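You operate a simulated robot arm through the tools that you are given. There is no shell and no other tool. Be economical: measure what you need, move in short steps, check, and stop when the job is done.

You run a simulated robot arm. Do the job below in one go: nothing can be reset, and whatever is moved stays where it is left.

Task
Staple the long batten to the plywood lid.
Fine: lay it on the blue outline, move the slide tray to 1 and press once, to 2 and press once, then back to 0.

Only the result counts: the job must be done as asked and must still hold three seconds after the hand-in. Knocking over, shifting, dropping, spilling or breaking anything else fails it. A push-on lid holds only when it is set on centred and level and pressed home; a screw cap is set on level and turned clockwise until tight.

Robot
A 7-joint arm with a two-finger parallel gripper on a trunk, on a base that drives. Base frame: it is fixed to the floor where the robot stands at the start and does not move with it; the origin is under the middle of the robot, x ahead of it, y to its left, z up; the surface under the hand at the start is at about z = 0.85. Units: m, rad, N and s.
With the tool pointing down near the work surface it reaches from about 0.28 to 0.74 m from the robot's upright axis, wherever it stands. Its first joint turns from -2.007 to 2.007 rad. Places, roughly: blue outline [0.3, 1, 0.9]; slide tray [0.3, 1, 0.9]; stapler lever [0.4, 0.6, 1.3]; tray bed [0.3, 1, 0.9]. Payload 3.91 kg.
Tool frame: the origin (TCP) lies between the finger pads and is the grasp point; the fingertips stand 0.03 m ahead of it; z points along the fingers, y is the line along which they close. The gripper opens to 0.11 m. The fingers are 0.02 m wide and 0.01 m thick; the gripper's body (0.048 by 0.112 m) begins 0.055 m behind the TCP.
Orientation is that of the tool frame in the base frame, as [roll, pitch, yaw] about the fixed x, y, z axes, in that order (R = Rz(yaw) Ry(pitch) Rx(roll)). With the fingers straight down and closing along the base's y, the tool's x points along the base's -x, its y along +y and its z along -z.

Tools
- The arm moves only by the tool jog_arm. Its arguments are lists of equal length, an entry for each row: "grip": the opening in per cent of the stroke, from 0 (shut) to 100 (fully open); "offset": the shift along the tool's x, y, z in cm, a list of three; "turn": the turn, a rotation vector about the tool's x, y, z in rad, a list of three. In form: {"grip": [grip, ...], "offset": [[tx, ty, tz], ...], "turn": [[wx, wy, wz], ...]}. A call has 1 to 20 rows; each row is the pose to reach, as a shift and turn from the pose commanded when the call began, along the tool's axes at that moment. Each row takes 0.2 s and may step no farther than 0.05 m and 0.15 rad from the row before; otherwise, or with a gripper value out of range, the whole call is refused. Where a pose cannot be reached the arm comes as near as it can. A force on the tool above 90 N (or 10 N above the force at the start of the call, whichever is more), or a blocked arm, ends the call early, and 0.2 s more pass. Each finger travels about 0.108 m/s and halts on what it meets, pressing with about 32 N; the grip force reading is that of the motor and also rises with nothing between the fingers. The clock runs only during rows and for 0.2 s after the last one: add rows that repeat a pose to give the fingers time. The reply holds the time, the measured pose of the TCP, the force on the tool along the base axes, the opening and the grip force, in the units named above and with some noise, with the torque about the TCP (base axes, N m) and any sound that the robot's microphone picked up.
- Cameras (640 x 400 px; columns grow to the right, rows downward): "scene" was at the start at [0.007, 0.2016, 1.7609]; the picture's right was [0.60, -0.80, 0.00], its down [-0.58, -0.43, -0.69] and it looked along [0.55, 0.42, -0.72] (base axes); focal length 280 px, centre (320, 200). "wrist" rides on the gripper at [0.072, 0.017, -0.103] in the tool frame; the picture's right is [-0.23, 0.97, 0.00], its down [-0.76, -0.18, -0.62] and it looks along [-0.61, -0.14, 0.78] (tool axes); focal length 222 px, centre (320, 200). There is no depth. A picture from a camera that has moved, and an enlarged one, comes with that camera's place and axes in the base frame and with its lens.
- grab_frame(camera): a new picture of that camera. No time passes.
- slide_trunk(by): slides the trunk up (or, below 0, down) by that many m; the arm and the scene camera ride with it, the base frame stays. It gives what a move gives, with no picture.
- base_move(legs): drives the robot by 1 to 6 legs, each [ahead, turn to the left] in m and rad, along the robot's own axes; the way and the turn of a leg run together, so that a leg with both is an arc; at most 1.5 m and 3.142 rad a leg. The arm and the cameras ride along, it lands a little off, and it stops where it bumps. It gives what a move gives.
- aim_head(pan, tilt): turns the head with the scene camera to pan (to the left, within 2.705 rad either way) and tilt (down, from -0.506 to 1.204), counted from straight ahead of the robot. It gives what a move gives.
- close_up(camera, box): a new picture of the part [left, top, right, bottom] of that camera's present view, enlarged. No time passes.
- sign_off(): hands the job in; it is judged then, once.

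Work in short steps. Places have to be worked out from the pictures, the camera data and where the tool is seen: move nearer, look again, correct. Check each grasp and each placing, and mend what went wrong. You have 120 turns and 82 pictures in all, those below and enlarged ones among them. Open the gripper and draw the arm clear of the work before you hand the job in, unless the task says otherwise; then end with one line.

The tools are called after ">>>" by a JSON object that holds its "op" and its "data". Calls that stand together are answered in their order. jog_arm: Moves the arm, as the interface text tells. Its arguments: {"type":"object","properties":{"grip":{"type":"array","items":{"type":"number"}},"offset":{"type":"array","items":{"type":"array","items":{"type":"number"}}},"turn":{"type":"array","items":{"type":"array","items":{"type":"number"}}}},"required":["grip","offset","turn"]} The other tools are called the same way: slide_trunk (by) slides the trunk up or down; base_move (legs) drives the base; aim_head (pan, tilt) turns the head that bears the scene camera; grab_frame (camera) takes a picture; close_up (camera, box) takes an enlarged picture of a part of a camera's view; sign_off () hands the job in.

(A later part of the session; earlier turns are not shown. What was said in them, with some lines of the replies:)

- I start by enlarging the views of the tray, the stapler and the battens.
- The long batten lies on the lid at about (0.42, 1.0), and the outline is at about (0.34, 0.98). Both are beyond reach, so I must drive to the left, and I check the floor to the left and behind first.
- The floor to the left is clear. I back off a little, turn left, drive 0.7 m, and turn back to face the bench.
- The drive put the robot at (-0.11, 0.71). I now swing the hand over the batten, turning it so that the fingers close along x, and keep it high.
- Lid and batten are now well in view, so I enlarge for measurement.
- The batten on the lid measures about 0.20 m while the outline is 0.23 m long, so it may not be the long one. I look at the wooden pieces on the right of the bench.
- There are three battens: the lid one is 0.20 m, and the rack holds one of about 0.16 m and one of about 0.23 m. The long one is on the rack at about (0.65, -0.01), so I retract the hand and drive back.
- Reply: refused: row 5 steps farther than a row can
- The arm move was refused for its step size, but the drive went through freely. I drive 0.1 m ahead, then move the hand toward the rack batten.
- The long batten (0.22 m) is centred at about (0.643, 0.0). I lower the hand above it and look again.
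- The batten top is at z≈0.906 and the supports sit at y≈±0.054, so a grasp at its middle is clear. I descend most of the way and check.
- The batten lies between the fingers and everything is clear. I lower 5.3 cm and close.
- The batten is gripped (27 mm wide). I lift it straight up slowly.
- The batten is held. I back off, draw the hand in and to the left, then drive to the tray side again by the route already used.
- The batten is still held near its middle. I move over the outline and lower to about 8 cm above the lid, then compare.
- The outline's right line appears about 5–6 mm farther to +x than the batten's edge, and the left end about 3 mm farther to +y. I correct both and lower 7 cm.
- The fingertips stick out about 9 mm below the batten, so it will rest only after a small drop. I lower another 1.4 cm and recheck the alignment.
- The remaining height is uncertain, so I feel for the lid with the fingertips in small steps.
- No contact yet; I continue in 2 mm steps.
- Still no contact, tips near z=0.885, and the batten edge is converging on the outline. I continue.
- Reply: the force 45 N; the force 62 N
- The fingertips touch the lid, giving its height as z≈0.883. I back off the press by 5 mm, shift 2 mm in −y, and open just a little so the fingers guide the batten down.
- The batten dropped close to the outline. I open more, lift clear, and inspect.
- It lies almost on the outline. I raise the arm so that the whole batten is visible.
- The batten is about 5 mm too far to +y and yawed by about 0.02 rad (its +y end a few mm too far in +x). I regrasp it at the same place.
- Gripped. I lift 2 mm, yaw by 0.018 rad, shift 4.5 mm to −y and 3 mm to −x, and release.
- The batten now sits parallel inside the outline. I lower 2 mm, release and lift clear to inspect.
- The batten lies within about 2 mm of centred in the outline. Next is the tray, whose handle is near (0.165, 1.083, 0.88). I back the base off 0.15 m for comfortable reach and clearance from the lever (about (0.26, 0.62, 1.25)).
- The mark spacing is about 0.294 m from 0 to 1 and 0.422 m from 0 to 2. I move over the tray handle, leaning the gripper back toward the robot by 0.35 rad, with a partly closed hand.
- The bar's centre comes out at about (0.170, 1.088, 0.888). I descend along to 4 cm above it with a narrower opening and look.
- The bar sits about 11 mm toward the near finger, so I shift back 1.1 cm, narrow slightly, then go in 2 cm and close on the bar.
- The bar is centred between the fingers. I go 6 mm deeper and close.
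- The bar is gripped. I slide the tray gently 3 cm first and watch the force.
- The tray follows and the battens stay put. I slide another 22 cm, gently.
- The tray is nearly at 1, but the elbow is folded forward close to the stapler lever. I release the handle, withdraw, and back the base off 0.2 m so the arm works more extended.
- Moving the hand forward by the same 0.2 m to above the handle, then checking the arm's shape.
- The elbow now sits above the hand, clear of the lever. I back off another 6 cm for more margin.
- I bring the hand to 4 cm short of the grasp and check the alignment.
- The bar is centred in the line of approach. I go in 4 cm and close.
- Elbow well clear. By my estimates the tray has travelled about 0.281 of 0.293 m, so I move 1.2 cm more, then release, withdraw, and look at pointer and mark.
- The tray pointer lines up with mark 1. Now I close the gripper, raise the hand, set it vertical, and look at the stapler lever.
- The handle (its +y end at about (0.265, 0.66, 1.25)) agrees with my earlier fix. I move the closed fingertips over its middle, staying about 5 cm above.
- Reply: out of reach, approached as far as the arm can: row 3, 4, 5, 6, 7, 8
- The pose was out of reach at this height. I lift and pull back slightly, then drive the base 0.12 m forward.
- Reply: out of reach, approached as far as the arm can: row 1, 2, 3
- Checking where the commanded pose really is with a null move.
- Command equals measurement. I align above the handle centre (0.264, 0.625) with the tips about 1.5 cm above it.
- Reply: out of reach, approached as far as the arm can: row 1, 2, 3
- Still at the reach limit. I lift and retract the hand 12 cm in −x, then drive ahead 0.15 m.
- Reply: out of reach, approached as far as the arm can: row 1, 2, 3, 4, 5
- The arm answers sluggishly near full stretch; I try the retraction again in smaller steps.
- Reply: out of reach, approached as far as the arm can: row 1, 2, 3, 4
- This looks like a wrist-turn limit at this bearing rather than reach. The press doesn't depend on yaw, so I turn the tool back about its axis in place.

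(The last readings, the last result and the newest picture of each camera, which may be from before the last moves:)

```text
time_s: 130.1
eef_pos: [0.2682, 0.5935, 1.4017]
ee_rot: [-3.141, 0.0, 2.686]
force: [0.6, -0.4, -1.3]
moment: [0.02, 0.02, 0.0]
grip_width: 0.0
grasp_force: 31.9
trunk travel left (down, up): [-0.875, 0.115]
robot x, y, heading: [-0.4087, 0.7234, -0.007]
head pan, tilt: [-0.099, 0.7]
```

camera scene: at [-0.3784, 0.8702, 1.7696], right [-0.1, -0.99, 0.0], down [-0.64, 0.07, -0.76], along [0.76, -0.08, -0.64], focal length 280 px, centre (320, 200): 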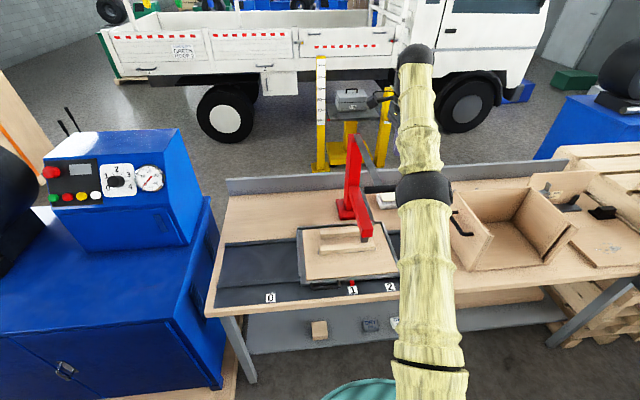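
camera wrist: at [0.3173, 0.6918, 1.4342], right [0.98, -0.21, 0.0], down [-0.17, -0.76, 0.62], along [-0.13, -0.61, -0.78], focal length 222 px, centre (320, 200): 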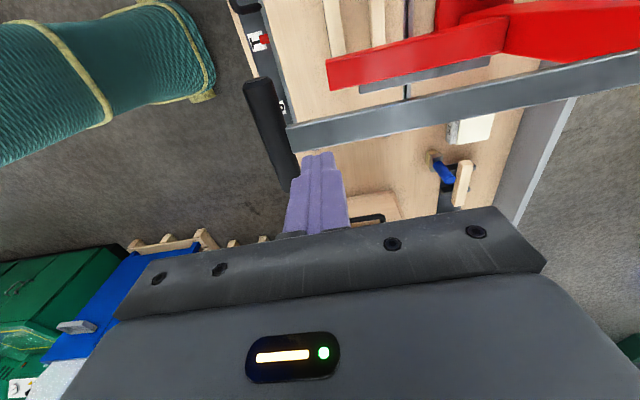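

The hand is free again. I finish the turn (camera on the robot side) and position the tips about 1.5 cm above the handle centre.

>>> {"op": "jog_arm", "data": {"grip": [0, 0, 0, 0, 0], "offset": [[0.6, 0.8, 1.5], [1.2, 1.6, 4], [1.9, 2.6, 6.5], [1.9, 2.6, 9], [1.9, 2.6, 9]], "turn": [[0, 0, -0.13], [0, 0, -0.26], [0, 0, -0.38], [0, 0, -0.455], [0, 0, -0.455]]}}

>>> {"op": "grab_frame", "data": {"camera": "wrist"}}

>>> {"op": "close_up", "data": {"camera": "scene", "box": [300, 80, 480, 300]}}

```text
time_s: 131.3
eef_pos: [0.2637, 0.6262, 1.3102]
ee_rot: [3.141, 0.0, 3.141]
force: [-0.2, 0.3, 0.4]
moment: [-0.01, -0.03, -0.02]
grip_width: 0.0001
grasp_force: 32.5
trunk travel left (down, up): [-0.875, 0.115]
robot x, y, heading: [-0.4047, 0.7243, -0.013]
head pan, tilt: [-0.099, 0.7]
```

```text
17 pictures are left
camera wrist: at [0.1911, 0.6429, 1.4153], right [0.23, 0.97, 0.0], down [0.76, -0.18, 0.62], along [0.61, -0.14, -0.78], focal length 222 px, centre (320, 200)
```

wrist: 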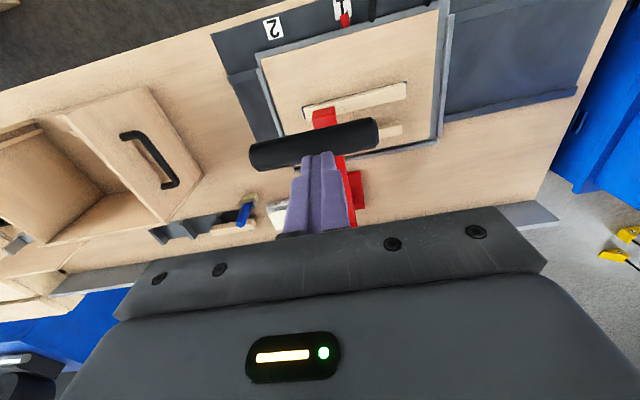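

```text
1.82 times, centred on (390, 190) of scene
camera zoom: at [-0.3792, 0.8708, 1.7696], right [-0.1, -0.99, 0.0], down [-0.64, 0.07, -0.77], along [0.76, -0.08, -0.64], focal length 510 px, centre (193, 218)
```

zoom: 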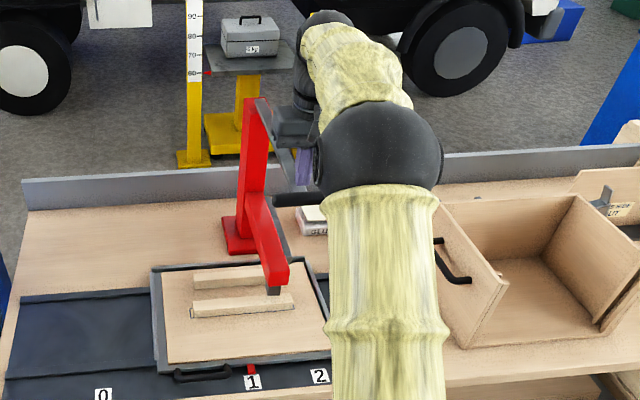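

The tips are right above the handle centre and the pointer reads 1. I press down in 1 cm rows, following the lever's arc.

>>> {"op": "jog_arm", "data": {"grip": [0, 0, 0, 0, 0, 0], "offset": [[0, 0, 1], [0, 0, 2], [0, 0, 3], [-0.1, 0, 4], [-0.2, 0, 5], [-0.3, 0, 6]], "turn": [[0, 0, 0], [0, 0, 0], [0, 0, 0], [0, 0, 0], [0, 0, 0], [0, 0, 0]]}}

```text
time_s: 132.7
eef_pos: [0.2658, 0.6236, 1.2528]
ee_rot: [-3.141, 0.001, 3.141]
force: [-1.1, 1.4, 3.6]
moment: [0.01, 0.05, -0.02]
grip_width: 0.0001
grasp_force: 32.5
trunk travel left (down, up): [-0.875, 0.115]
robot x, y, heading: [-0.4068, 0.7281, -0.0]
head pan, tilt: [-0.099, 0.7]
```

Contact with light resistance (3.6 N). I continue along the arc.

>>> {"op": "jog_arm", "data": {"grip": [0, 0, 0, 0, 0, 0], "offset": [[-0.15, 0, 1], [-0.3, 0, 2], [-0.5, 0, 3], [-0.7, 0, 4], [-0.9, 0, 5], [-1.2, 0, 6]], "turn": [[0, 0, 0], [0, 0, 0], [0, 0, 0], [0, 0, 0], [0, 0, 0], [0, 0, 0]]}}

>>> {"op": "grab_frame", "data": {"camera": "wrist"}}

```text
time_s: 134.1
eef_pos: [0.2767, 0.6246, 1.1943]
ee_rot: [3.141, -0.001, -3.141]
force: [-0.8, -1.8, 6.3]
moment: [-0.05, 0.01, 0.05]
grip_width: 0.0
grasp_force: 31.6
trunk travel left (down, up): [-0.875, 0.115]
robot x, y, heading: [-0.4087, 0.7274, -0.002]
head pan, tilt: [-0.099, 0.7]
```

```text
15 pictures are left
camera wrist: at [0.2046, 0.6421, 1.2978], right [0.23, 0.97, 0.0], down [0.76, -0.18, 0.62], along [0.61, -0.14, -0.78], focal length 222 px, centre (320, 200)
```

wrist: 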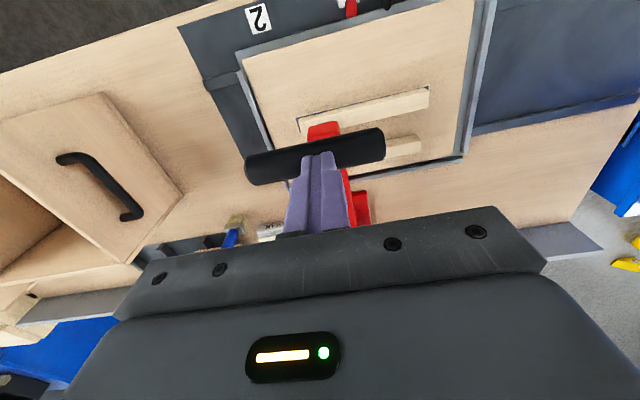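

The handle stays under the tips with rising force (6 N). I continue down.

>>> {"op": "jog_arm", "data": {"grip": [0, 0, 0, 0, 0, 0], "offset": [[-0.35, 0, 1], [-0.7, 0, 2], [-1.1, 0, 3], [-1.5, 0, 4], [-1.9, 0, 5], [-2.3, 0, 6]], "turn": [[0, 0, 0], [0, 0, 0], [0, 0, 0], [0, 0, 0], [0, 0, 0], [0, 0, 0]]}}

>>> {"op": "grab_frame", "data": {"camera": "wrist"}}

```text
time_s: 135.5
eef_pos: [0.2997, 0.6257, 1.1334]
ee_rot: [3.141, 0.001, 3.14]
force: [4.5, -3.7, 13.0]
moment: [-0.11, -0.21, 0.1]
grip_width: 0.0002
grasp_force: 32.3
trunk travel left (down, up): [-0.875, 0.115]
robot x, y, heading: [-0.4099, 0.7257, -0.004]
head pan, tilt: [-0.099, 0.7]
```

```text
14 pictures are left
camera wrist: at [0.2269, 0.6423, 1.2372], right [0.23, 0.97, 0.0], down [0.76, -0.18, 0.62], along [0.61, -0.14, -0.78], focal length 222 px, centre (320, 200)
```

wrist: 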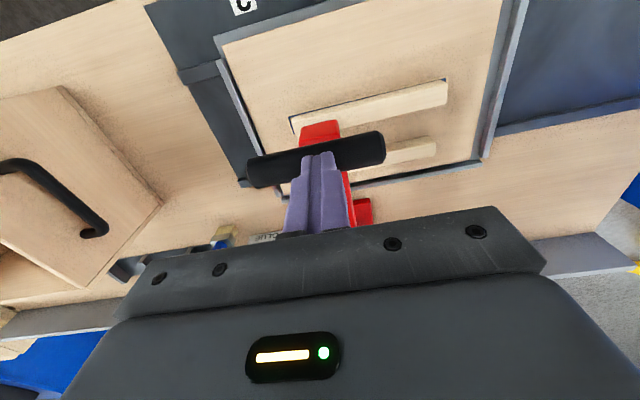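

Force is 13 N and still rising, no click yet. I continue in smaller rows.

>>> {"op": "jog_arm", "data": {"grip": [0, 0, 0, 0, 0, 0, 0], "offset": [[-0.2, 0, 0.5], [-0.4, 0, 1], [-0.65, 0, 1.5], [-0.9, 0, 2], [-1.15, 0, 2.5], [-1.4, 0, 3], [-1.7, 0, 3.5]], "turn": [[0, 0, 0], [0, 0, 0], [0, 0, 0], [0, 0, 0], [0, 0, 0], [0, 0, 0], [0, 0, 0]]}}

```text
time_s: 137.1
eef_pos: [0.3158, 0.6256, 1.1013]
ee_rot: [3.141, 0.004, -3.141]
force: [3.7, 3.3, 29.1]
moment: [0.01, -0.27, 0.03]
grip_width: 0.0
grasp_force: 32.4
trunk travel left (down, up): [-0.875, 0.115]
robot x, y, heading: [-0.4046, 0.7243, -0.005]
head pan, tilt: [-0.099, 0.7]
```

Force is now 29 N. I keep pressing in 4 mm rows toward the staple click.

>>> {"op": "jog_arm", "data": {"grip": [0, 0, 0, 0], "offset": [[-0.2, 0, 0.4], [-0.4, 0, 0.8], [-0.6, 0, 1.2], [-0.8, 0, 1.6]], "turn": [[0, 0, 0], [0, 0, 0], [0, 0, 0], [0, 0, 0]]}}

>>> {"op": "grab_frame", "data": {"camera": "wrist"}}

```text
time_s: 138.1
eef_pos: [0.317, 0.6267, 1.0999]
ee_rot: [-3.138, 0.018, 3.139]
force: [-34.7, 4.4, 77.4]
moment: [0.32, 0.52, 0.12]
grip_width: 0.0
grasp_force: 32.2
trunk travel left (down, up): [-0.875, 0.115]
robot x, y, heading: [-0.4059, 0.7247, -0.002]
head pan, tilt: [-0.099, 0.7]
```

```text
13 pictures are left
camera wrist: at [0.2416, 0.6432, 1.2033], right [0.23, 0.97, 0.0], down [0.75, -0.18, 0.64], along [0.62, -0.14, -0.77], focal length 222 px, centre (320, 200)
```

wrist: 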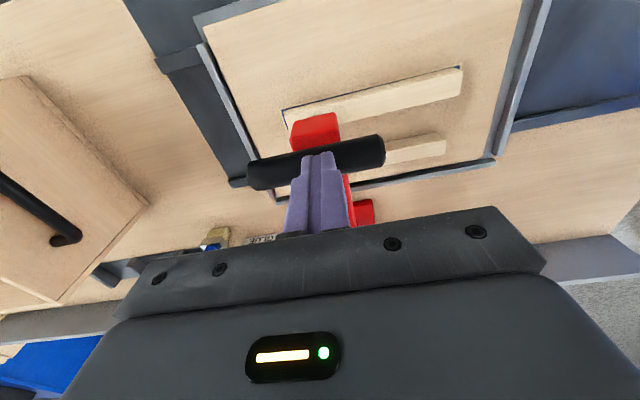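

The lever seems to have met its stop (77 N, no further travel). I relieve the sideways load while holding the downward press, and check readings.

>>> {"op": "jog_arm", "data": {"grip": [0, 0, 0], "offset": [[0.4, 0, 0], [0.8, 0, 0], [0.9, 0, 0]], "turn": [[0, 0, 0], [0, 0, 0], [0, 0, 0]]}}

>>> {"op": "close_up", "data": {"camera": "scene", "box": [330, 120, 430, 300]}}

```text
time_s: 138.9
eef_pos: [0.3151, 0.6272, 1.1004]
ee_rot: [-3.139, 0.032, -3.142]
force: [-2.0, 2.6, 78.4]
moment: [0.3, -0.54, -0.43]
grip_width: 0.0
grasp_force: 32.2
trunk travel left (down, up): [-0.875, 0.115]
robot x, y, heading: [-0.4065, 0.7263, -0.004]
head pan, tilt: [-0.099, 0.7]
```

```text
2.22 times, centred on (380, 210) of scene
camera zoom: at [-0.3906, 0.8724, 1.7698], right [-0.1, -0.99, 0.0], down [-0.64, 0.07, -0.77], along [0.77, -0.08, -0.64], focal length 623 px, centre (187, 178)
```

zoom: 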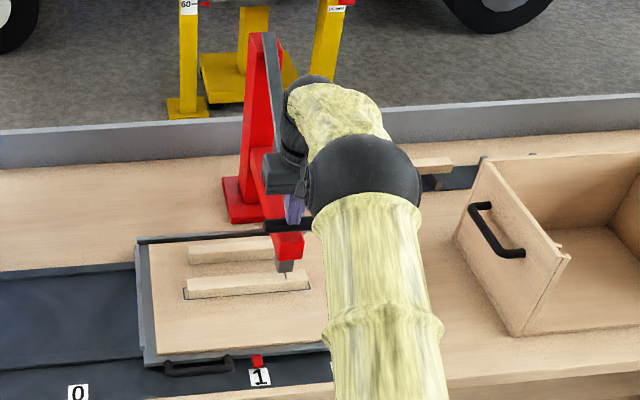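

The nose's driver has come down onto the batten: full stroke. I let the lever back up gently along its arc.

>>> {"op": "jog_arm", "data": {"grip": [0, 0, 0, 0, 0, 0, 0, 0, 0, 0, 0, 0, 0, 0, 0, 0], "offset": [[0, 0, -1], [0.1, 0, -2], [0.6, 0, -3.2], [1.3, 0, -4.6], [1.9, 0, -6], [2.5, 0, -7.4], [3, 0, -8.8], [3.5, 0, -10.2], [3.9, 0, -11.6], [4.2, 0, -13], [4.5, 0, -14.5], [4.7, 0, -16], [4.9, 0, -18], [5, 0, -20], [5, 0, -22], [5, 0, -24.5]], "turn": [[0, 0, 0], [0, 0, 0], [0, 0, 0], [0, 0, 0], [0, 0, 0], [0, 0, 0], [0, 0, 0], [0, 0, 0], [0, 0, 0], [0, 0, 0], [0, 0, 0], [0, 0, 0], [0, 0, 0], [0, 0, 0], [0, 0, 0], [0, 0, 0]]}}

>>> {"op": "close_up", "data": {"camera": "scene", "box": [330, 160, 430, 300]}}

```text
time_s: 142.3
eef_pos: [0.2666, 0.6259, 1.3264]
ee_rot: [-3.14, -0.002, 3.141]
force: [0.2, -0.4, -0.8]
moment: [0.0, -0.02, -0.03]
grip_width: 0.0001
grasp_force: 32.1
trunk travel left (down, up): [-0.875, 0.115]
robot x, y, heading: [-0.4053, 0.7278, -0.003]
head pan, tilt: [-0.099, 0.7]
```

```text
2.86 times, centred on (380, 230) of scene
camera zoom: at [-0.3793, 0.8701, 1.7696], right [-0.1, -0.99, 0.0], down [-0.64, 0.07, -0.77], along [0.76, -0.08, -0.64], focal length 801 px, centre (149, 114)
```

zoom: 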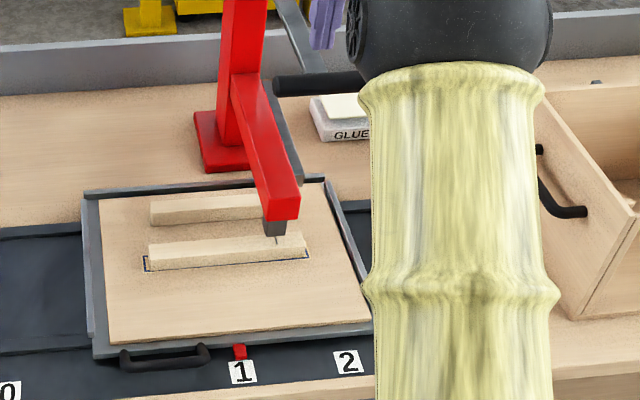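

A staple is now visible on the batten, and nothing else moved. To go to mark 2 I'll push the tray handle's outer +y leg with closed fingertips, so I back the base off 0.12 m and bring the hand to the left of the handle.

>>> {"op": "base_move", "data": {"legs": [[-0.12, 0]]}}

>>> {"op": "jog_arm", "data": {"grip": [0, 0, 0, 0, 0, 0, 0, 0, 0, 0], "offset": [[1, 3, 0], [2, 7, 0], [3, 11, 0], [3, 15, 1], [3, 19, 3], [3, 22.5, 6], [3, 25.5, 9.5], [3, 27.5, 14], [3, 27.5, 18.5], [3, 27.5, 22]], "turn": [[0, 0, 0], [0, 0, 0], [0, 0, 0], [0, -0.05, 0], [0, -0.1, 0], [0, -0.15, 0], [0, -0.2, 0], [0, -0.25, 0], [0, -0.3, 0], [0, -0.35, 0]]}}

```text
time_s: 143.7
eef_pos: [0.1417, 0.6282, 1.3258]
ee_rot: [3.141, 0.001, -3.139]
force: [-0.3, 0.0, 0.6]
moment: [0.01, -0.04, -0.03]
grip_width: 0.0
grasp_force: 31.8
trunk travel left (down, up): [-0.875, 0.115]
robot x, y, heading: [-0.5308, 0.7255, 0.001]
head pan, tilt: [-0.099, 0.7]
```

```text
time_s: 145.9
eef_pos: [0.1124, 0.9054, 1.1061]
ee_rot: [3.141, 0.352, -3.139]
force: [-0.1, 0.0, -0.3]
moment: [0.0, 0.02, -0.04]
grip_width: 0.0001
grasp_force: 32.0
trunk travel left (down, up): [-0.875, 0.115]
robot x, y, heading: [-0.5299, 0.7269, -0.002]
head pan, tilt: [-0.099, 0.7]
```

Lowering the closed tips to handle height, about 4 cm to the left of the handle, and checking.

>>> {"op": "jog_arm", "data": {"grip": [0, 0, 0, 0, 0, 0], "offset": [[0.3, 0, 4.5], [0.6, 0, 9], [0.9, 0, 13.5], [1.2, 0, 17.5], [1.3, 0, 20.8], [1.3, 0, 20.8]], "turn": [[0, 0, 0], [0, 0, 0], [0, 0, 0], [0, 0, 0], [0, 0, 0], [0, 0, 0]]}}

>>> {"op": "grab_frame", "data": {"camera": "wrist"}}

```text
time_s: 147.3
eef_pos: [0.1706, 0.901, 0.9063]
ee_rot: [3.142, 0.352, -3.139]
force: [-0.6, 0.4, 0.5]
moment: [-0.01, -0.03, 0.0]
grip_width: 0.0001
grasp_force: 31.3
trunk travel left (down, up): [-0.875, 0.115]
robot x, y, heading: [-0.5287, 0.726, -0.002]
head pan, tilt: [-0.099, 0.7]
```

```text
10 pictures are left
camera wrist: at [0.0667, 0.9188, 0.9802], right [0.21, 0.97, 0.08], down [0.5, -0.18, 0.85], along [0.84, -0.14, -0.53], focal length 222 px, centre (320, 200)
```

wrist: 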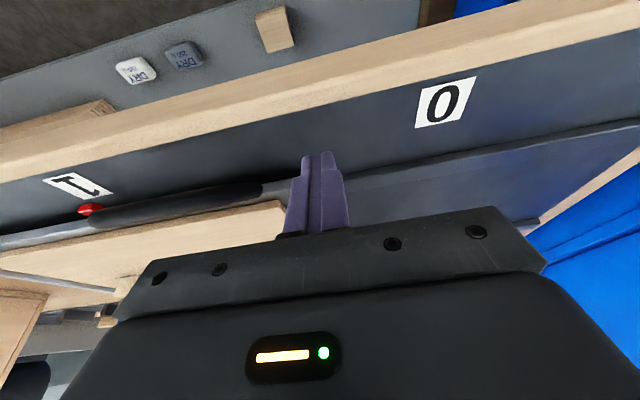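

The tips are just to the right (in view) of the handle at its height, and the pointer is at 1. I push slowly to −y.

>>> {"op": "jog_arm", "data": {"grip": [0, 0, 0, 0, 0, 0, 0, 0, 0, 0, 0, 0, 0, 0, 0, 0, 0, 0, 0], "offset": [[0, -1.5, 0], [0, -3, 0], [0, -3.8, 0], [0, -4.4, 0], [0, -5, 0], [0, -6, 0], [0, -7, 0], [0, -8, 0], [0, -9, 0], [0, -10, 0], [0, -11, 0], [0, -12, 0], [0, -13, 0], [0, -14, 0], [0, -15, 0], [0, -15.8, 0], [0, -16.4, 0], [0, -16.8, 0], [0, -16.8, 0]], "turn": [[0, 0, 0], [0, 0, 0], [0, 0, 0], [0, 0, 0], [0, 0, 0], [0, 0, 0], [0, 0, 0], [0, 0, 0], [0, 0, 0], [0, 0, 0], [0, 0, 0], [0, 0, 0], [0, 0, 0], [0, 0, 0], [0, 0, 0], [0, 0, 0], [0, 0, 0], [0, 0, 0], [0, 0, 0]]}}

>>> {"op": "grab_frame", "data": {"camera": "wrist"}}

```text
time_s: 151.3
eef_pos: [0.1728, 0.7346, 0.9043]
ee_rot: [-3.14, 0.35, -3.139]
force: [0.7, 1.0, 1.3]
moment: [-0.01, -0.02, 0.0]
grip_width: 0.0003
grasp_force: 32.1
trunk travel left (down, up): [-0.875, 0.115]
robot x, y, heading: [-0.53, 0.7263, 0.001]
head pan, tilt: [-0.099, 0.7]
```

```text
9 pictures are left
camera wrist: at [0.0691, 0.7518, 0.9784], right [0.21, 0.97, 0.08], down [0.5, -0.18, 0.85], along [0.84, -0.14, -0.53], focal length 222 px, centre (320, 200)
```

wrist: 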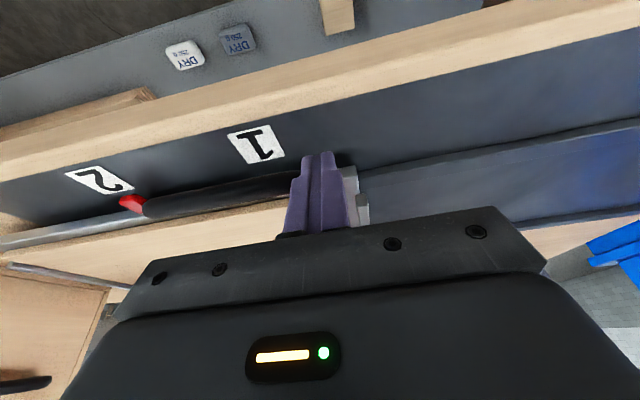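

The pointer is about 1.3–1.5 cm short of mark 2. I push 1.3 cm more, then pull back slightly and check.

>>> {"op": "jog_arm", "data": {"grip": [0, 0, 0, 0, 0, 0], "offset": [[0, -0.5, 0], [0, -1, 0], [0, -1.3, 0], [0, -1.3, 0], [0, 1, 0], [0, 3, 0]], "turn": [[0, 0, 0], [0, 0, 0], [0, 0, 0], [0, 0, 0], [0, 0, 0], [0, 0, 0]]}}

>>> {"op": "close_up", "data": {"camera": "scene", "box": [280, 140, 480, 280]}}

```text
time_s: 152.7
eef_pos: [0.1713, 0.765, 0.9065]
ee_rot: [-3.141, 0.349, 3.142]
force: [0.7, 0.2, 0.1]
moment: [-0.02, -0.02, -0.03]
grip_width: 0.0
grasp_force: 32.1
trunk travel left (down, up): [-0.875, 0.115]
robot x, y, heading: [-0.5304, 0.7255, -0.003]
head pan, tilt: [-0.099, 0.7]
```

```text
2.86 times, centred on (380, 210) of scene
camera zoom: at [-0.5018, 0.8713, 1.7695], right [-0.1, -0.99, 0.0], down [-0.64, 0.06, -0.76], along [0.76, -0.08, -0.64], focal length 801 px, centre (149, 171)
```

zoom: 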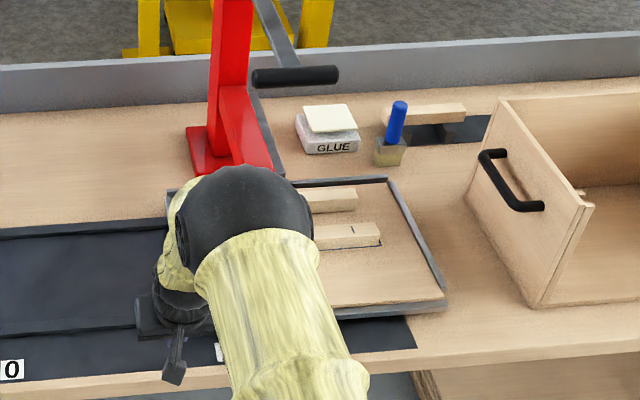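

The arm hides the mark. I raise the hand toward the lever (needed anyway), drive 0.12 m ahead, and check the pointer from there.

>>> {"op": "jog_arm", "data": {"grip": [0, 0, 0, 0, 0, 0, 0, 0, 0, 0, 0, 0], "offset": [[-0.5, 0, -3.5], [-1.5, 0, -7.2], [-2.5, -0.5, -11], [-3.5, -1, -14.7], [-4.5, -1.5, -18.5], [-5.5, -2.5, -22.3], [-6.5, -3.5, -26], [-7.5, -4.5, -30], [-8.5, -5.5, -34], [-9.5, -6, -38], [-10.3, -6.5, -42], [-10.3, -6.5, -42.5]], "turn": [[0, 0, 0], [0, 0, 0], [0, 0, 0], [0, 0.04, 0], [0, 0.08, 0], [0, 0.12, 0], [0, 0.16, 0], [0, 0.2, 0], [0, 0.24, 0], [0, 0.28, 0], [0, 0.32, 0], [0, 0.35, 0]]}}

>>> {"op": "base_move", "data": {"legs": [[0.12, 0]]}}

```text
time_s: 155.3
eef_pos: [0.1202, 0.7007, 1.339]
ee_rot: [-3.14, -0.003, -3.141]
force: [0.1, -0.8, -0.1]
moment: [0.0, 0.03, -0.01]
grip_width: 0.0001
grasp_force: 31.9
trunk travel left (down, up): [-0.875, 0.115]
robot x, y, heading: [-0.5295, 0.7295, -0.002]
head pan, tilt: [-0.099, 0.7]
```

```text
time_s: 156.6
eef_pos: [0.2424, 0.702, 1.3392]
ee_rot: [3.142, -0.002, -3.136]
force: [0.4, -0.9, -0.5]
moment: [-0.01, 0.04, -0.01]
grip_width: 0.0
grasp_force: 32.1
trunk travel left (down, up): [-0.875, 0.115]
robot x, y, heading: [-0.4049, 0.7268, -0.003]
head pan, tilt: [-0.099, 0.7]
```

I move over the lever handle and check the pointer.

>>> {"op": "jog_arm", "data": {"grip": [0, 0, 0, 0], "offset": [[-1, -4, 0], [-2.1, -7.7, 0.5], [-2.1, -7.7, 2.8], [-2.1, -7.7, 2.8]], "turn": [[0, 0, 0], [0, 0, 0], [0, 0, 0], [0, 0, 0]]}}

>>> {"op": "close_up", "data": {"camera": "scene", "box": [320, 170, 440, 310]}}

```text
time_s: 157.6
eef_pos: [0.2621, 0.6243, 1.3128]
ee_rot: [-3.141, 0.0, -3.139]
force: [0.7, 0.0, 0.0]
moment: [0.01, 0.03, -0.02]
grip_width: 0.0002
grasp_force: 31.8
trunk travel left (down, up): [-0.875, 0.115]
robot x, y, heading: [-0.4115, 0.7282, -0.002]
head pan, tilt: [-0.099, 0.7]
```

```text
2.86 times, centred on (380, 240) of scene
camera zoom: at [-0.381, 0.8701, 1.7696], right [-0.1, -1.0, 0.0], down [-0.64, 0.06, -0.76], along [0.76, -0.08, -0.64], focal length 801 px, centre (149, 86)
```

zoom: 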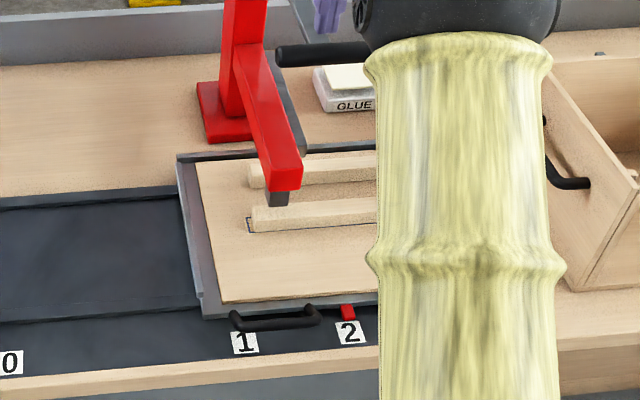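

Pointer looks at or a few mm past mark 2; I enlarge to judge whether a correction is needed.

>>> {"op": "close_up", "data": {"camera": "scene", "box": [385, 265, 455, 305]}}

```text
9.14 times, centred on (420, 285) of scene
camera zoom: at [-0.381, 0.8701, 1.7696], right [-0.1, -1.0, 0.0], down [-0.64, 0.06, -0.76], along [0.76, -0.08, -0.64], focal length 2562 px, centre (-594, -577)
```

zoom: 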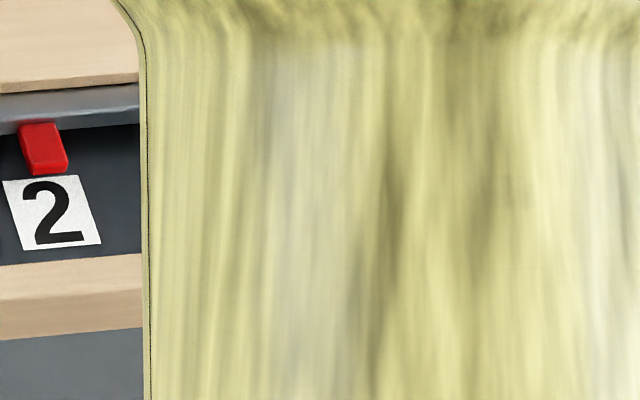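

The pointer is within a few mm of mark 2's centre. I press the lever with the same stroke as before.

>>> {"op": "jog_arm", "data": {"grip": [0, 0, 0, 0, 0, 0, 0, 0, 0, 0, 0, 0, 0, 0, 0, 0, 0, 0], "offset": [[-0.1, 0, 1], [-0.1, 0, 2], [-0.15, 0, 3], [-0.2, 0, 4], [-0.3, 0, 5], [-0.4, 0, 6], [-0.55, 0, 7], [-0.7, 0, 8], [-0.9, 0, 9], [-1.1, 0, 10], [-1.35, 0, 11], [-1.65, 0, 12], [-2, 0, 13], [-2.4, 0, 14], [-2.8, 0, 15], [-3.2, 0, 16], [-3.6, 0, 17], [-4, 0, 18]], "turn": [[0, 0, 0], [0, 0, 0], [0, 0, 0], [0, 0, 0], [0, 0, 0], [0, 0, 0], [0, 0, 0], [0, 0, 0], [0, 0, 0], [0, 0, 0], [0, 0, 0], [0, 0, 0], [0, 0, 0], [0, 0, 0], [0, 0, 0], [0, 0, 0], [0, 0, 0], [0, 0, 0]]}}

```text
time_s: 161.4
eef_pos: [0.3045, 0.6247, 1.1322]
ee_rot: [3.141, 0.003, -3.139]
force: [2.9, -0.1, 12.0]
moment: [-0.01, -0.07, -0.04]
grip_width: 0.0001
grasp_force: 32.0
trunk travel left (down, up): [-0.875, 0.115]
robot x, y, heading: [-0.4081, 0.7274, -0.004]
head pan, tilt: [-0.099, 0.7]
```

Force matches the first press at this depth. I finish the stroke to the stop.

>>> {"op": "jog_arm", "data": {"grip": [0, 0, 0, 0, 0, 0, 0, 0, 0, 0], "offset": [[-0.2, 0, 0.5], [-0.4, 0, 1], [-0.6, 0, 1.5], [-0.8, 0, 2], [-1, 0, 2.5], [-1.1, 0, 3], [-1.2, 0, 3.5], [-1.2, 0, 4], [-1.2, 0, 4.5], [-1.2, 0, 5]], "turn": [[0, 0, 0], [0, 0, 0], [0, 0, 0], [0, 0, 0], [0, 0, 0], [0, 0, 0], [0, 0, 0], [0, 0, 0], [0, 0, 0], [0, 0, 0]]}}

```text
time_s: 163.6
eef_pos: [0.3153, 0.6251, 1.101]
ee_rot: [-3.141, 0.03, -3.137]
force: [11.4, 1.8, 72.8]
moment: [0.21, -0.87, -0.12]
grip_width: 0.0004
grasp_force: 32.2
trunk travel left (down, up): [-0.875, 0.115]
robot x, y, heading: [-0.4083, 0.7313, 0.002]
head pan, tilt: [-0.099, 0.7]
```

The same stop is reached (z 1.101, 73 N). I let the lever up gently and look.

>>> {"op": "jog_arm", "data": {"grip": [0, 0, 0, 0, 0, 0, 0, 0, 0, 0, 0, 0, 0, 0, 0, 0], "offset": [[0, 0, -1], [0.1, 0, -2], [0.6, 0, -3.2], [1.3, 0, -4.6], [1.9, 0, -6], [2.5, 0, -7.4], [3, 0, -8.8], [3.5, 0, -10.2], [3.9, 0, -11.6], [4.2, 0, -13], [4.5, 0, -14.5], [4.7, 0, -16], [4.9, 0, -18], [5, 0, -20], [5, 0, -22], [5, 0, -25]], "turn": [[0, 0, 0], [0, 0, 0], [0, 0, 0], [0, 0, 0], [0, 0, 0], [0, 0, 0], [0, 0, 0], [0, 0, 0], [0, 0, 0], [0, 0, 0], [0, 0, 0], [0, 0, 0], [0, 0, 0], [0, 0, 0], [0, 0, 0], [0, 0, 0]]}}

>>> {"op": "close_up", "data": {"camera": "scene", "box": [320, 170, 440, 310]}}

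```text
time_s: 167.0
eef_pos: [0.2636, 0.6245, 1.3328]
ee_rot: [-3.139, 0.0, -3.14]
force: [0.0, -1.3, -0.1]
moment: [0.02, -0.02, 0.02]
grip_width: 0.0
grasp_force: 32.4
trunk travel left (down, up): [-0.875, 0.115]
robot x, y, heading: [-0.4101, 0.7244, -0.001]
head pan, tilt: [-0.099, 0.7]
```

```text
2.86 times, centred on (380, 240) of scene
camera zoom: at [-0.382, 0.8708, 1.7695], right [-0.1, -1.0, 0.0], down [-0.64, 0.06, -0.77], along [0.76, -0.08, -0.64], focal length 801 px, centre (149, 86)
```

zoom: 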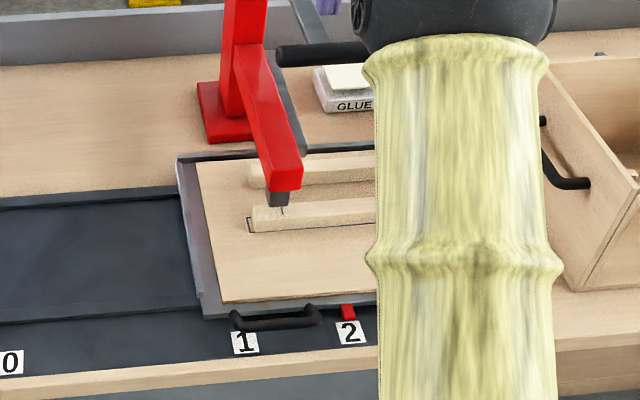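

The second staple is visible and the batten is in place. Now the return: I back off 0.12 m and bring the closed tips down just to the −y side of the tray handle.

>>> {"op": "base_move", "data": {"legs": [[-0.12, 0]]}}

>>> {"op": "jog_arm", "data": {"grip": [0, 0, 0, 0, 0, 0, 0, 0, 0], "offset": [[1.5, -1, 0], [3, -2.5, 1.5], [3.4, -4, 4.5], [3.4, -5, 7.5], [3.4, -5, 10.5], [3.4, -5, 14], [3.4, -5, 17.5], [3.4, -5, 21], [3.4, -5, 22.7]], "turn": [[0, 0, 0], [0, -0.05, 0], [0, -0.1, 0], [0, -0.15, 0], [0, -0.2, 0], [0, -0.25, 0], [0, -0.3, 0], [0, -0.35, 0], [0, -0.35, 0]]}}

```text
time_s: 168.3
eef_pos: [0.1425, 0.6234, 1.3337]
ee_rot: [-3.141, 0.0, -3.14]
force: [-0.9, 1.0, -0.7]
moment: [0.02, -0.01, -0.01]
grip_width: 0.0003
grasp_force: 31.9
trunk travel left (down, up): [-0.875, 0.115]
robot x, y, heading: [-0.5304, 0.7269, 0.002]
head pan, tilt: [-0.099, 0.7]
```

```text
time_s: 170.3
eef_pos: [0.1105, 0.5756, 1.1058]
ee_rot: [-3.141, 0.352, -3.139]
force: [-0.3, 0.6, 0.1]
moment: [0.0, -0.02, 0.0]
grip_width: 0.0
grasp_force: 31.9
trunk travel left (down, up): [-0.875, 0.115]
robot x, y, heading: [-0.5303, 0.7264, -0.001]
head pan, tilt: [-0.099, 0.7]
```

I descend part-way and check the tip against handle and pointer.

>>> {"op": "jog_arm", "data": {"grip": [0, 0, 0, 0, 0], "offset": [[0.4, 0, 4.5], [0.8, -0.1, 9], [1.1, -0.2, 13], [1.3, -0.2, 16.5], [1.3, -0.2, 16.5]], "turn": [[0, 0, 0], [0, 0, 0], [0, 0, 0], [0, 0, 0], [0, 0, 0]]}}

>>> {"op": "grab_frame", "data": {"camera": "wrist"}}

```text
time_s: 171.6
eef_pos: [0.1544, 0.5715, 0.9491]
ee_rot: [3.141, 0.349, -3.139]
force: [0.0, 0.7, -0.7]
moment: [0.0, 0.02, 0.0]
grip_width: 0.0
grasp_force: 31.9
trunk travel left (down, up): [-0.875, 0.115]
robot x, y, heading: [-0.5293, 0.7253, -0.0]
head pan, tilt: [-0.099, 0.7]
```

```text
4 pictures are left
camera wrist: at [0.0517, 0.5882, 1.0219], right [0.21, 0.97, 0.08], down [0.5, -0.18, 0.85], along [0.84, -0.14, -0.53], focal length 222 px, centre (320, 200)
```

wrist: 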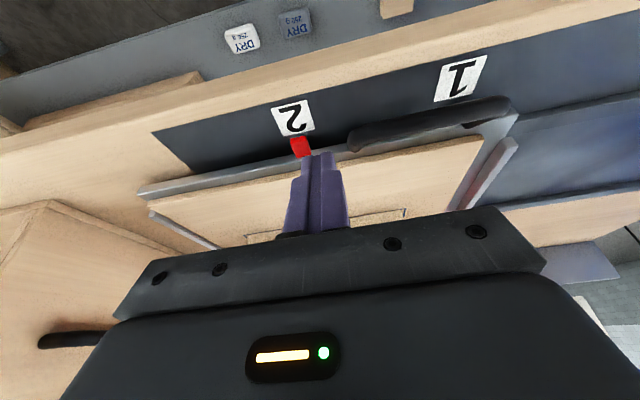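

Pointer reads 2 exactly (0.552 vs 0.553). The handle's −y end is at y≈0.595. I finish the descent into the gap, then begin pushing gently to +y.

>>> {"op": "jog_arm", "data": {"grip": [0, 0, 0, 0], "offset": [[0, 0.4, 0], [0.2, 0.4, 2.5], [0.28, 0.4, 4.7], [0.28, 0.4, 4.7]], "turn": [[0, 0, 0], [0, 0, 0], [0, 0, 0], [0, 0, 0]]}}

>>> {"op": "jog_arm", "data": {"grip": [0, 0, 0, 0, 0, 0, 0, 0, 0, 0, 0, 0, 0, 0, 0, 0, 0, 0, 0, 0], "offset": [[0, 0.5, 0], [0, 1, 0], [0, 1.5, 0], [0, 2, 0], [0, 3, 0], [0, 4, 0], [0, 5, 0], [0, 6.2, 0], [0, 7.4, 0], [0, 8.6, 0], [0, 9.8, 0], [0, 11, 0], [0, 12.2, 0], [0, 13.4, 0], [0, 14.6, 0], [0, 15.8, 0], [0, 17, 0], [0, 18, 0], [0, 18.6, 0], [0, 19, 0]], "turn": [[0, 0, 0], [0, 0, 0], [0, 0, 0], [0, 0, 0], [0, 0, 0], [0, 0, 0], [0, 0, 0], [0, 0, 0], [0, 0, 0], [0, 0, 0], [0, 0, 0], [0, 0, 0], [0, 0, 0], [0, 0, 0], [0, 0, 0], [0, 0, 0], [0, 0, 0], [0, 0, 0], [0, 0, 0], [0, 0, 0]]}}

```text
time_s: 172.6
eef_pos: [0.166, 0.5766, 0.9008]
ee_rot: [3.14, 0.349, -3.141]
force: [-0.1, 0.7, -0.4]
moment: [0.01, 0.0, -0.01]
grip_width: 0.0
grasp_force: 31.6
trunk travel left (down, up): [-0.875, 0.115]
robot x, y, heading: [-0.5299, 0.7262, 0.001]
head pan, tilt: [-0.099, 0.7]
```

```text
time_s: 176.8
eef_pos: [0.1668, 0.7637, 0.9017]
ee_rot: [-3.141, 0.35, -3.141]
force: [-1.4, -1.3, -0.4]
moment: [-0.01, 0.02, 0.0]
grip_width: 0.0001
grasp_force: 32.3
trunk travel left (down, up): [-0.875, 0.115]
robot x, y, heading: [-0.5308, 0.7258, -0.004]
head pan, tilt: [-0.099, 0.7]
```

The tray follows. I push 11 cm more, staying within reach.

>>> {"op": "jog_arm", "data": {"grip": [0, 0, 0, 0, 0, 0, 0, 0, 0, 0, 0, 0], "offset": [[0, 0.5, 0], [0, 1.3, 0], [0, 2.4, 0], [0, 3.6, 0], [0, 4.8, 0], [0, 6, 0], [0, 7.2, 0], [0, 8.4, 0], [0, 9.4, 0], [0, 10.2, 0], [0, 10.8, 0], [0, 11, 0]], "turn": [[0, 0, 0], [0, 0, 0], [0, 0, 0], [0, 0, 0], [0, 0, 0], [0, 0, 0], [0, 0, 0], [0, 0, 0], [0, 0, 0], [0, 0, 0], [0, 0, 0], [0, 0, 0]]}}

```text
time_s: 179.3
eef_pos: [0.1686, 0.8744, 0.9019]
ee_rot: [3.141, 0.349, -3.14]
force: [0.2, -1.7, -1.6]
moment: [-0.01, 0.02, -0.03]
grip_width: 0.0
grasp_force: 32.1
trunk travel left (down, up): [-0.875, 0.115]
robot x, y, heading: [-0.5337, 0.7252, -0.002]
head pan, tilt: [-0.099, 0.7]
```

Still within reach with no error; I go on 6 cm.

>>> {"op": "jog_arm", "data": {"grip": [0, 0, 0, 0, 0, 0, 0], "offset": [[0, 0.6, 0], [0, 1.6, 0], [0, 2.8, 0], [0, 4, 0], [0, 5, 0], [0, 5.7, 0], [0, 6, 0]], "turn": [[0, 0, 0], [0, 0, 0], [0, 0, 0], [0, 0, 0], [0, 0, 0], [0, 0, 0], [0, 0, 0]]}}

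```text
time_s: 180.9
eef_pos: [0.1679, 0.9356, 0.9014]
ee_rot: [3.139, 0.351, -3.14]
force: [-1.6, -1.8, 0.0]
moment: [-0.02, 0.01, 0.03]
grip_width: 0.0
grasp_force: 32.3
trunk travel left (down, up): [-0.875, 0.115]
robot x, y, heading: [-0.5269, 0.728, -0.006]
head pan, tilt: [-0.099, 0.7]
```

Good. I push 6.5 cm more to just short of 0 and take a picture.

>>> {"op": "jog_arm", "data": {"grip": [0, 0, 0, 0, 0, 0, 0, 0], "offset": [[0, 0.6, 0], [0, 1.6, 0], [0, 2.8, 0], [0, 4, 0], [0, 5, 0], [0, 5.8, 0], [0, 6.5, 0], [0, 6.5, 0]], "turn": [[0, 0, 0], [0, 0, 0], [0, 0, 0], [0, 0, 0], [0, 0, 0], [0, 0, 0], [0, 0, 0], [0, 0, 0]]}}

>>> {"op": "grab_frame", "data": {"camera": "wrist"}}

```text
time_s: 182.8
eef_pos: [0.1667, 1.0007, 0.9007]
ee_rot: [-3.142, 0.35, -3.141]
force: [0.8, 0.4, -0.4]
moment: [-0.01, 0.0, 0.0]
grip_width: 0.0
grasp_force: 32.1
trunk travel left (down, up): [-0.875, 0.115]
robot x, y, heading: [-0.5253, 0.726, -0.002]
head pan, tilt: [-0.099, 0.7]
```

```text
3 pictures are left
camera wrist: at [0.0638, 1.0175, 0.9744], right [0.21, 0.97, 0.08], down [0.5, -0.18, 0.85], along [0.84, -0.14, -0.53], focal length 222 px, centre (320, 200)
```

wrist: 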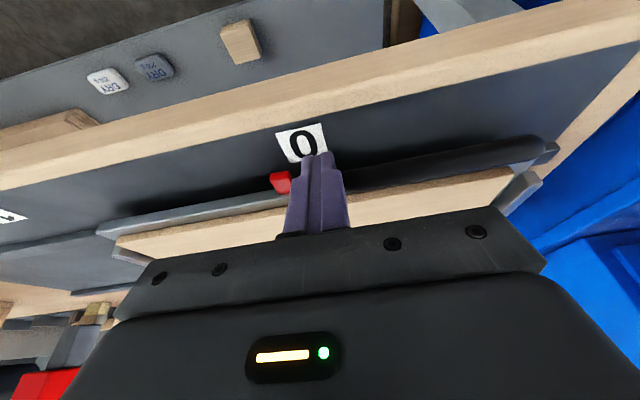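

The pointer is about 1.6–2 cm short of 0. I push 1.6 cm more.

>>> {"op": "jog_arm", "data": {"grip": [0, 0, 0, 0, 0], "offset": [[0, 0.5, 0], [0, 1, 0], [0, 1.4, 0], [0, 1.65, 0], [0, 1.65, 0]], "turn": [[0, 0, 0], [0, 0, 0], [0, 0, 0], [0, 0, 0], [0, 0, 0]]}}

>>> {"op": "close_up", "data": {"camera": "wrist", "box": [220, 90, 380, 230]}}

```text
time_s: 183.9
eef_pos: [0.1679, 1.0164, 0.9006]
ee_rot: [-3.141, 0.35, -3.138]
force: [0.3, -0.5, 0.1]
moment: [0.0, -0.03, -0.02]
grip_width: 0.0
grasp_force: 32.0
trunk travel left (down, up): [-0.875, 0.115]
robot x, y, heading: [-0.529, 0.7261, -0.005]
head pan, tilt: [-0.099, 0.7]
```

```text
2.86 times, centred on (300, 160) of wrist
camera zoom: at [0.0643, 1.0342, 0.9746], right [0.21, 0.97, 0.08], down [0.5, -0.18, 0.85], along [0.84, -0.14, -0.53], focal length 635 px, centre (377, 314)
```

zoom: 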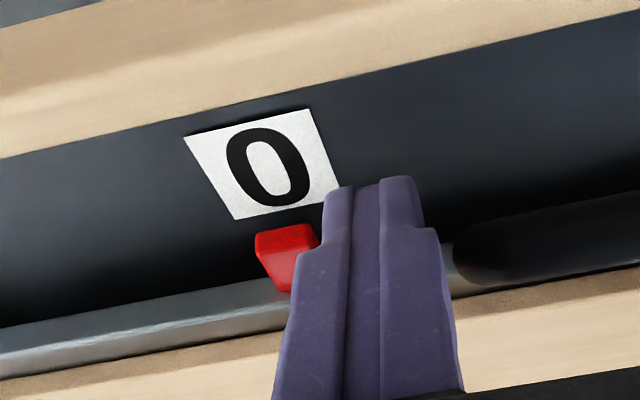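

The pointer now lines up with the centre of 0. I ease off the handle by 2 mm, withdraw along the fingers and raise the arm clear.

>>> {"op": "jog_arm", "data": {"grip": [0, 0, 0, 0, 0, 0, 0, 0, 0, 0, 0, 0, 10], "offset": [[0, -0.2, 0], [0, -0.2, -1], [0.3, -0.2, -3], [0.5, -0.2, -6], [0.5, -0.2, -10], [0.5, -0.2, -14], [0.5, -0.2, -18], [0.5, -0.2, -22], [0.5, -0.2, -26], [0.5, -0.2, -30], [0.5, -0.2, -34], [0.5, -0.2, -36], [0.5, -0.2, -36]], "turn": [[0, 0, 0], [0, 0, 0], [0, 0, 0], [0, 0, 0], [0, 0, 0], [0, 0, 0], [0, 0, 0], [0, 0, 0], [0, 0, 0], [0, 0, 0], [0, 0, 0], [0, 0, 0], [0, 0, 0]]}}

>>> {"op": "base_move", "data": {"legs": [[-0.15, 0]]}}

>>> {"op": "aim_head", "data": {"pan": 0.15, "tilt": 0.7}}

>>> {"op": "grab_frame", "data": {"camera": "scene"}}

```text
time_s: 186.8
eef_pos: [0.0381, 1.016, 1.2378]
ee_rot: [3.141, 0.35, -3.14]
force: [0.1, -0.3, 0.3]
moment: [-0.03, -0.03, 0.0]
grip_width: 0.0112
grasp_force: 0.0
trunk travel left (down, up): [-0.875, 0.115]
robot x, y, heading: [-0.5287, 0.7253, 0.001]
head pan, tilt: [-0.099, 0.7]
```

```text
time_s: 188.2
eef_pos: [-0.111, 1.019, 1.2387]
ee_rot: [-3.141, 0.351, -3.137]
force: [-0.7, 0.5, -0.5]
moment: [0.0, -0.02, -0.06]
grip_width: 0.0108
grasp_force: 0.0
trunk travel left (down, up): [-0.875, 0.115]
robot x, y, heading: [-0.6746, 0.7279, 0.0]
head pan, tilt: [-0.099, 0.7]
```

```text
time_s: 189.0
eef_pos: [-0.1093, 1.0174, 1.238]
ee_rot: [3.141, 0.35, -3.136]
force: [0.0, 0.0, -0.1]
moment: [0.05, -0.03, 0.03]
grip_width: 0.0108
grasp_force: 0.0
trunk travel left (down, up): [-0.875, 0.115]
robot x, y, heading: [-0.6774, 0.7253, -0.0]
head pan, tilt: [0.15, 0.7]
```

```text
1 pictures are left
camera scene: at [-0.6503, 0.8919, 1.7696], right [0.15, -0.99, 0.0], down [-0.64, -0.1, -0.76], along [0.76, 0.12, -0.64], focal length 280 px, centre (320, 200)
```

scene: 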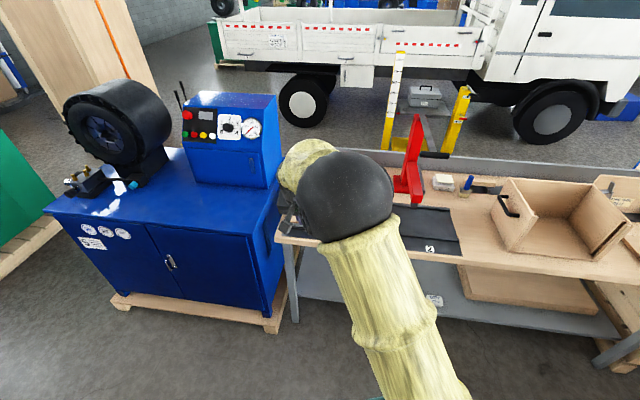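

The arm hides the tray. I open the gripper, swing the arm to the right over free floor, and use the last picture for the final check.

>>> {"op": "jog_arm", "data": {"grip": [20, 40, 60, 80, 100, 100, 100, 100, 100, 100, 100], "offset": [[0, -4, 0], [0, -8, 0], [0, -12, 0], [0, -16, 0], [0, -20, 0], [0, -24, 0], [0, -28, 0], [0, -32, 0], [0, -36, 0], [0, -40, 0], [0, -40, 0]], "turn": [[0, 0, 0], [0, 0, 0], [0, 0, 0], [0, 0, 0], [0, 0, 0], [0, 0, 0], [0, 0, 0], [0, 0, 0], [0, 0, 0], [0, 0, 0], [0, 0, 0]]}}

>>> {"op": "close_up", "data": {"camera": "scene", "box": [260, 130, 460, 270]}}

```text
time_s: 191.4
eef_pos: [-0.1068, 0.6201, 1.2366]
ee_rot: [3.139, 0.348, -3.133]
force: [0.1, 1.2, -0.3]
moment: [-0.02, 0.02, 0.01]
grip_width: 0.1099
grasp_force: 0.1
trunk travel left (down, up): [-0.875, 0.115]
robot x, y, heading: [-0.6762, 0.7267, -0.002]
head pan, tilt: [0.15, 0.7]
```

```text
2.86 times, centred on (360, 200) of scene
camera zoom: at [-0.6506, 0.8933, 1.7695], right [0.15, -0.99, 0.0], down [-0.64, -0.1, -0.76], along [0.76, 0.12, -0.64], focal length 801 px, centre (206, 200)
```

zoom: 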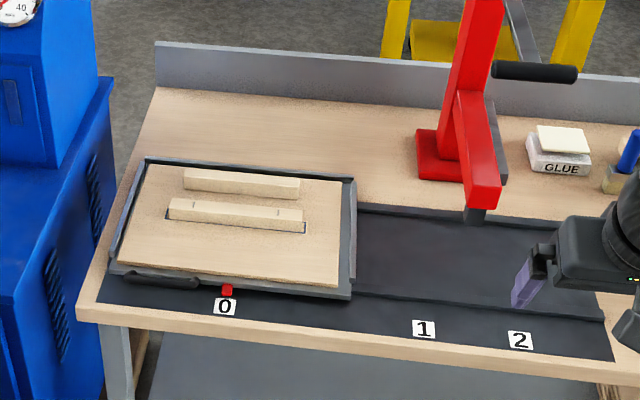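

The last picture shows the tray at 0, both staples in the long batten on its outline, the lever up and everything else undisturbed. I hand in.

>>> {"op": "sign_off", "data": {}}

```text
The job is handed in.
```

The long batten lies on the blue outline, stapled once at mark 1 and once at mark 2. The slide tray is back at 0, and the arm is clear with the gripper open.
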